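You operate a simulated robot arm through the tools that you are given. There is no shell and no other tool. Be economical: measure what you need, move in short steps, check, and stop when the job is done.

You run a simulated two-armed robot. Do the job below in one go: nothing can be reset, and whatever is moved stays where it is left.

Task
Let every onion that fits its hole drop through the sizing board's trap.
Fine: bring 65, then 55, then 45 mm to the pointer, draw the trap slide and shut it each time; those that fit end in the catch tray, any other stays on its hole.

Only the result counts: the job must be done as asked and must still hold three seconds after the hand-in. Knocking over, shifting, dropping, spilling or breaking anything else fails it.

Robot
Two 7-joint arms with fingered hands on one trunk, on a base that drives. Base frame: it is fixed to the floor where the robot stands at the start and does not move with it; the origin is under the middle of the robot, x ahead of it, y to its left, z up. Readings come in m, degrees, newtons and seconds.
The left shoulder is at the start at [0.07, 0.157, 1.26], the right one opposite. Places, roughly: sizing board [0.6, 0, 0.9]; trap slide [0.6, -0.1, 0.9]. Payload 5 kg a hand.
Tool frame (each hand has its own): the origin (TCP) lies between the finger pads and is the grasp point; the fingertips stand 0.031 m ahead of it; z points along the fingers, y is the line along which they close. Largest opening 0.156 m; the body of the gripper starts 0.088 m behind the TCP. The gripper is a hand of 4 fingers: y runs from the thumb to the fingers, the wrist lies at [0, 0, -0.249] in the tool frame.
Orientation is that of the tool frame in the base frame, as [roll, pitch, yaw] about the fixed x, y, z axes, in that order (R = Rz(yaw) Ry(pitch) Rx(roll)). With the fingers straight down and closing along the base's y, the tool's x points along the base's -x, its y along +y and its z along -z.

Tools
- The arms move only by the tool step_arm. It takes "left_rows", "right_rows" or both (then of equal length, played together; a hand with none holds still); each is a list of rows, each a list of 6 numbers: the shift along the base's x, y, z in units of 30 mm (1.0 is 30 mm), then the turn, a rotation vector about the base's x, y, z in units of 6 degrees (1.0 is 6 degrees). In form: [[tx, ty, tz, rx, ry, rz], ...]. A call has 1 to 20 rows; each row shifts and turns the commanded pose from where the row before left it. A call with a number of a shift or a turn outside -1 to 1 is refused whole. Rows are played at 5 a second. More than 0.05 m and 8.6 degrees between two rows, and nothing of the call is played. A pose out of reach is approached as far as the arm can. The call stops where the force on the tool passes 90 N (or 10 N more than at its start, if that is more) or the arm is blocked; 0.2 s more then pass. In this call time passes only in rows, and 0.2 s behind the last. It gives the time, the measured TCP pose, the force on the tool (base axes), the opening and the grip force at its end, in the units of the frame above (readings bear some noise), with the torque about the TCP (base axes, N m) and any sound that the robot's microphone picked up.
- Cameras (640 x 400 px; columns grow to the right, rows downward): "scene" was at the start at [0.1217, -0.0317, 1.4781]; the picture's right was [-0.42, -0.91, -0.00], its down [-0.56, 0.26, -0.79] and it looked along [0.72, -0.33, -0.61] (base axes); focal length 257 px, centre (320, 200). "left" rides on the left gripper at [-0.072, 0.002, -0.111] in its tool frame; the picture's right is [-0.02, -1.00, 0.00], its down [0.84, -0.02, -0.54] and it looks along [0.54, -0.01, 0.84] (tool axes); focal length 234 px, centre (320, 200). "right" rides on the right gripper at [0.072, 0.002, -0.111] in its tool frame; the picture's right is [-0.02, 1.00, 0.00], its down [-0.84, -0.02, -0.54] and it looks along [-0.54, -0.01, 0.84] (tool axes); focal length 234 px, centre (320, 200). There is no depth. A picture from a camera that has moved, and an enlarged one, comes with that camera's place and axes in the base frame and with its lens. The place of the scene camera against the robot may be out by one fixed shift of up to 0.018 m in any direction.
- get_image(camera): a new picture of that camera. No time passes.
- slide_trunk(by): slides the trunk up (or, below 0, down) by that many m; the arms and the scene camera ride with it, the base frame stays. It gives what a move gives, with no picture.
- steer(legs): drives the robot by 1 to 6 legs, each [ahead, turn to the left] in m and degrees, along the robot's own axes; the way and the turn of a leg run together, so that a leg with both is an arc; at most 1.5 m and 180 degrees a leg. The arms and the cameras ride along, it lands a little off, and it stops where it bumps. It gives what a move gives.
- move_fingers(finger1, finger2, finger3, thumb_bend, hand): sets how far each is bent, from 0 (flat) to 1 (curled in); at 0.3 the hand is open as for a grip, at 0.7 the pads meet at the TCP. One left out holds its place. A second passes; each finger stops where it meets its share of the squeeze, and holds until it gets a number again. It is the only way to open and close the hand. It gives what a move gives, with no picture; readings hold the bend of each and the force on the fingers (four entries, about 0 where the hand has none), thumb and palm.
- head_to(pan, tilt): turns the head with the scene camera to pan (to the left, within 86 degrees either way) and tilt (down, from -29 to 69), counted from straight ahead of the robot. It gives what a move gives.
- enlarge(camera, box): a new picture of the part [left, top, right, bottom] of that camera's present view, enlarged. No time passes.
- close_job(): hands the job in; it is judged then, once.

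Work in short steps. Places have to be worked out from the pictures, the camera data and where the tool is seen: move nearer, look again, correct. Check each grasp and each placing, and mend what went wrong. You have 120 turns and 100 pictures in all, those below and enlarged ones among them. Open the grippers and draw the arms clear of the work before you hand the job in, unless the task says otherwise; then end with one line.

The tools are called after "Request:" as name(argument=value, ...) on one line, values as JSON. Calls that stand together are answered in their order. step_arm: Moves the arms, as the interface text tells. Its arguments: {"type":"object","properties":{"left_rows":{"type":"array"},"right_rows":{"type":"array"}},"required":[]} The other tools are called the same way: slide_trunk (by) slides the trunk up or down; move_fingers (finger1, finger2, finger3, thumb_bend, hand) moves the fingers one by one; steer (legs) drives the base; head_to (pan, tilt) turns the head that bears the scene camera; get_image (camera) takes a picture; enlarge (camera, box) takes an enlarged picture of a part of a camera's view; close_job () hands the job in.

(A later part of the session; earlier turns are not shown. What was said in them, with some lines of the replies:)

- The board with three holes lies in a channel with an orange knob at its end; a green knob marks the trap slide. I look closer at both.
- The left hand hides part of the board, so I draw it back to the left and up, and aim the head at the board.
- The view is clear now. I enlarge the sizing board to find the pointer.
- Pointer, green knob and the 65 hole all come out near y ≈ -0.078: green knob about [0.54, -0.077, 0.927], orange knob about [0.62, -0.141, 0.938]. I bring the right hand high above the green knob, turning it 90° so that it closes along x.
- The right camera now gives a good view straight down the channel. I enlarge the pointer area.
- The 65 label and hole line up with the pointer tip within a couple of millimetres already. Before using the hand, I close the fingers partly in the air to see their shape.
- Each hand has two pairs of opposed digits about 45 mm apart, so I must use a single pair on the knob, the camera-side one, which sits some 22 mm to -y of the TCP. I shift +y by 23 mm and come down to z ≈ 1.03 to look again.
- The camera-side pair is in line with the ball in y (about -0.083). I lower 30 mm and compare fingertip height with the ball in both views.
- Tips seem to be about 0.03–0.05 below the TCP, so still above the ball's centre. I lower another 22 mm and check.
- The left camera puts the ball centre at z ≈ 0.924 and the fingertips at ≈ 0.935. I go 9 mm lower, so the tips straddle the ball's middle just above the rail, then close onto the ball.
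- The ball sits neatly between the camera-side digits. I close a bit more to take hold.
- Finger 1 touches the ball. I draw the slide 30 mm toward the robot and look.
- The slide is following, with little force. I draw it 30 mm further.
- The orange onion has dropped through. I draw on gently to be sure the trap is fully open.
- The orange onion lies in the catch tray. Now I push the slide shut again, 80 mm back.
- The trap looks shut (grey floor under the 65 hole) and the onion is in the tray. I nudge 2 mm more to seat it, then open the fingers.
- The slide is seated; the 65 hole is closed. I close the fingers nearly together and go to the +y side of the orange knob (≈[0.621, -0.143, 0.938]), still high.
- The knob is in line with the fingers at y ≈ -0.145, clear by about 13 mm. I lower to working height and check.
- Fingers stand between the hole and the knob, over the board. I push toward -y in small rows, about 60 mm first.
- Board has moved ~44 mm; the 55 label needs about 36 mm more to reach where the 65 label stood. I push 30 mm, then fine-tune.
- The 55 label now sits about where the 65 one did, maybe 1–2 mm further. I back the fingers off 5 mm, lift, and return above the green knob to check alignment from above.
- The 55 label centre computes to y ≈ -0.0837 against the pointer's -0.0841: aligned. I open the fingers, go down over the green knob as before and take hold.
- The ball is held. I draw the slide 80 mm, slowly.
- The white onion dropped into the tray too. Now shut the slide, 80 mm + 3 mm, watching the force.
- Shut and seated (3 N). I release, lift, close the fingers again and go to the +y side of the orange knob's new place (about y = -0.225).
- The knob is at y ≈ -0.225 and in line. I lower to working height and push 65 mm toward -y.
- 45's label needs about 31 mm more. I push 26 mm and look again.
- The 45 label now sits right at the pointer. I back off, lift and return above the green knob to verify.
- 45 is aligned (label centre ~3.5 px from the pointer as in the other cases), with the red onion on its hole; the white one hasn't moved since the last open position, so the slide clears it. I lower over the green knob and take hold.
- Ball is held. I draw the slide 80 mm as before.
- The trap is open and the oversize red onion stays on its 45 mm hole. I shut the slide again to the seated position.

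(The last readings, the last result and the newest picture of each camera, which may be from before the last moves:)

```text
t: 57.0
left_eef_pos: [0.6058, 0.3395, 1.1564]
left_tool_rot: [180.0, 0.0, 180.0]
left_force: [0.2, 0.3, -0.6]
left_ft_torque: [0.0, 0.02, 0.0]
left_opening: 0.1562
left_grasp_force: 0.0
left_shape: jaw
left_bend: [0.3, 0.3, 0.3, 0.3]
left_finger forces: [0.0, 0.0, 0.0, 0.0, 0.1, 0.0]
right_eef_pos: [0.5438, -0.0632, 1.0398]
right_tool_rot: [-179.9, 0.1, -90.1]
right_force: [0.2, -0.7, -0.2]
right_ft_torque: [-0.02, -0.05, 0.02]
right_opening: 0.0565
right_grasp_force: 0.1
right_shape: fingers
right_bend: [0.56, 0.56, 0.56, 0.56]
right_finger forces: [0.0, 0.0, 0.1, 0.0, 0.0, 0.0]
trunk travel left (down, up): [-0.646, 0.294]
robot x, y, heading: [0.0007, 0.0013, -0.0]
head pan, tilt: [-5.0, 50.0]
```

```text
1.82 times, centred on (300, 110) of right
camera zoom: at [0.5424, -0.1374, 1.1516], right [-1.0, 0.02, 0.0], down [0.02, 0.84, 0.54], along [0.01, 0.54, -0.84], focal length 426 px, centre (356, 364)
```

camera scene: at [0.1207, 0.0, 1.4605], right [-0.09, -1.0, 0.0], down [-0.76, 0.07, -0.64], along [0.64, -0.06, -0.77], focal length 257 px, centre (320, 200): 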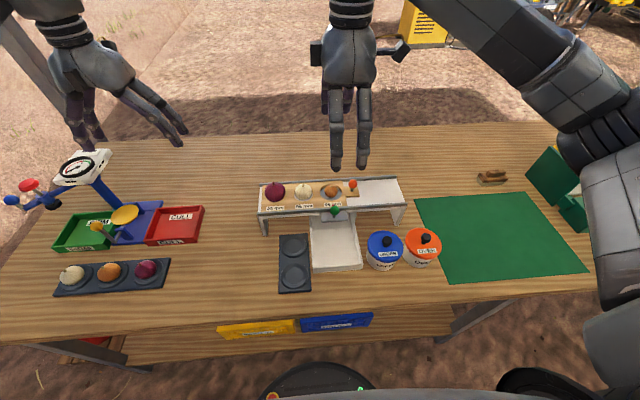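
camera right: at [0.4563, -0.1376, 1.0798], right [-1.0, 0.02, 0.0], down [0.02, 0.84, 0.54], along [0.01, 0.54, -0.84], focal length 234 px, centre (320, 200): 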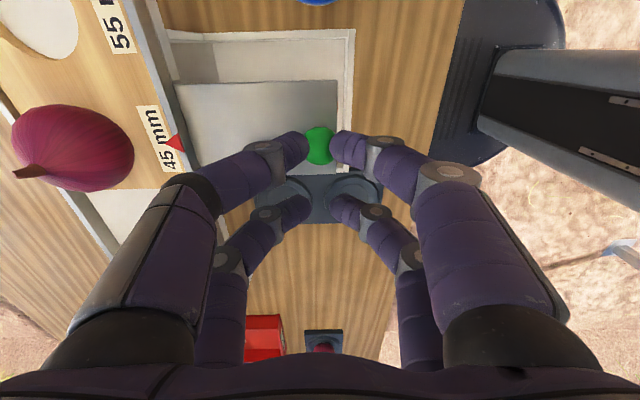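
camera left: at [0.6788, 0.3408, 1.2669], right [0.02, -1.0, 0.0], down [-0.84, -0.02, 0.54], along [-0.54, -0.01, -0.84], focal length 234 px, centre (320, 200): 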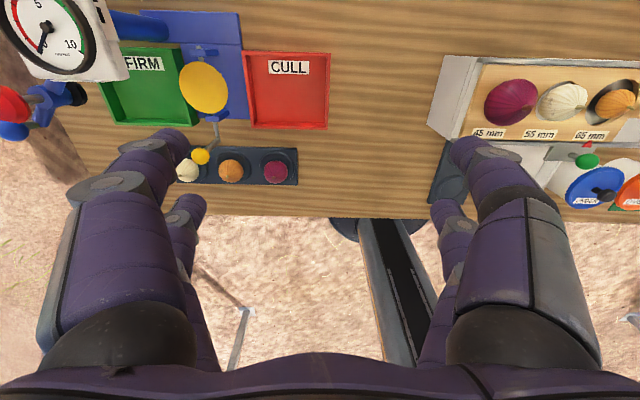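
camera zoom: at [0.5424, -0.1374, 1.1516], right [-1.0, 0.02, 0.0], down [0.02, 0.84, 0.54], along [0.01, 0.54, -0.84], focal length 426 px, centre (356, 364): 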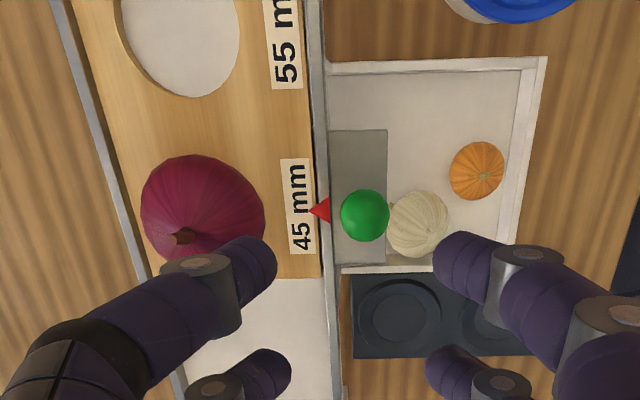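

All three cycles are done and the slide is shut. I raise the right hand, draw it off to the right and open it, then take a last look.

Request:
step_arm(right_rows=[[0, 0, 0.9, 0, 0, 0], [0, 0, 0.9, 0, 0, 0], [0, 0, 0.9, 0, 0, 0], [0, 0, 0.9, 0, 0, 0], [0, 0, 0.9, 0, 0, 0], [0, -0.95, 0, 0, 0, -1], [0, -0.95, 0, 0, 0, -1], [0, -0.95, 0, 0, 0, -1], [0, -0.95, 0, 0, 0, -1], [0, -0.95, 0, 0, 0, -1], [0, -0.95, 0, 0, 0, -1], [0, -0.95, 0, 0, 0, -1], [0, -0.95, 0, 0, 0, -1], [0, -0.95, 0, 0, 0, -1], [0, -0.95, 0, 0, 0, -1], [0, -0.95, 0, 0, 0, -1], [0, -0.95, 0, 0, 0, -1], [0, -0.95, 0, 0, 0, -1], [0, -0.95, 0, 0, 0, -1], [0, -0.95, 0, 0, 0, -1]])

Request:
move_fingers(hand="right", finger1=0.3, finger2=0.3, finger3=0.3, thumb_bend=0.3)

Request:
get_image(camera="scene")

Request:
enlarge(camera="scene", box=[250, 170, 410, 280])

```text
t: 61.2
left_eef_pos: [0.6069, 0.3385, 1.1584]
left_tool_rot: [-180.0, -0.1, 180.0]
left_force: [-0.4, -0.9, 0.1]
left_ft_torque: [0.0, -0.03, -0.02]
left_opening: 0.156
left_grasp_force: 0.0
left_shape: jaw
left_bend: [0.3, 0.3, 0.3, 0.3]
left_finger forces: [0.0, 0.1, 0.0, 0.0, 0.0, 0.0]
right_eef_pos: [0.5428, -0.4902, 1.1757]
right_tool_rot: [-179.9, 0.0, 179.9]
right_force: [0.8, -1.0, -0.3]
right_ft_torque: [0.03, -0.01, 0.0]
right_opening: 0.0565
right_grasp_force: 0.2
right_shape: fingers
right_bend: [0.56, 0.56, 0.56, 0.56]
right_finger forces: [0.0, 0.0, 0.0, 0.0, 0.1, 0.1]
trunk travel left (down, up): [-0.646, 0.294]
robot x, y, heading: [0.0019, -0.0017, -0.1]
head pan, tilt: [-5.0, 50.0]
```

```text
t: 62.2
left_eef_pos: [0.6063, 0.3378, 1.1571]
left_tool_rot: [180.0, 0.0, 180.0]
left_force: [0.2, -0.5, -0.5]
left_ft_torque: [-0.01, 0.0, 0.0]
left_opening: 0.1559
left_grasp_force: 0.1
left_shape: jaw
left_bend: [0.3, 0.3, 0.3, 0.3]
left_finger forces: [0.0, 0.0, 0.1, 0.0, 0.0, 0.0]
right_eef_pos: [0.5431, -0.4908, 1.1762]
right_tool_rot: [-179.9, 0.1, 179.9]
right_force: [-0.6, 0.8, -0.1]
right_ft_torque: [0.0, -0.01, -0.03]
right_opening: 0.1595
right_grasp_force: 0.2
right_shape: fingers
right_bend: [0.3, 0.3, 0.3, 0.3]
right_finger forces: [0.1, 0.1, 0.0, 0.1, 0.0, 0.0]
trunk travel left (down, up): [-0.646, 0.294]
robot x, y, heading: [0.0017, 0.0003, 0.1]
head pan, tilt: [-5.0, 50.0]
```

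```text
46 pictures are left
camera scene: at [0.1199, -0.0021, 1.4606], right [-0.09, -1.0, 0.0], down [-0.76, 0.07, -0.64], along [0.64, -0.06, -0.77], focal length 257 px, centre (320, 200)
```

scene: 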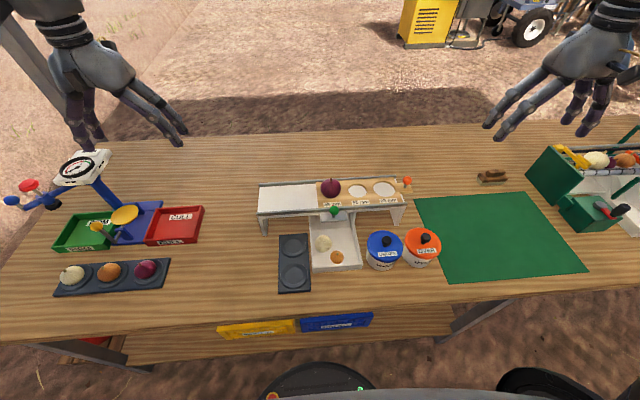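

```text
3.64 times, centred on (330, 225) of scene
camera zoom: at [0.1199, -0.0021, 1.4606], right [-0.09, -1.0, 0.0], down [-0.76, 0.07, -0.64], along [0.64, -0.06, -0.77], focal length 934 px, centre (284, 109)
```

zoom: 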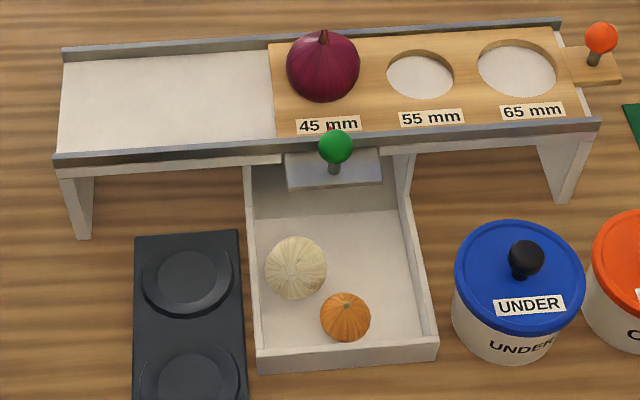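

Orange and white are in the catch tray, red is on its 45 mm hole, the slide is shut and nothing else has moved. I hand in.

Request:
close_job()

```text
The job is handed in.
```

I ran the 65, 55 and 45 mm holes past the pointer in that order, drawing and shutting the trap slide each time: the orange and white onions dropped into the catch tray, the red one was too big and stayed on its 45 mm hole, and the slide is shut with both hands open and clear.
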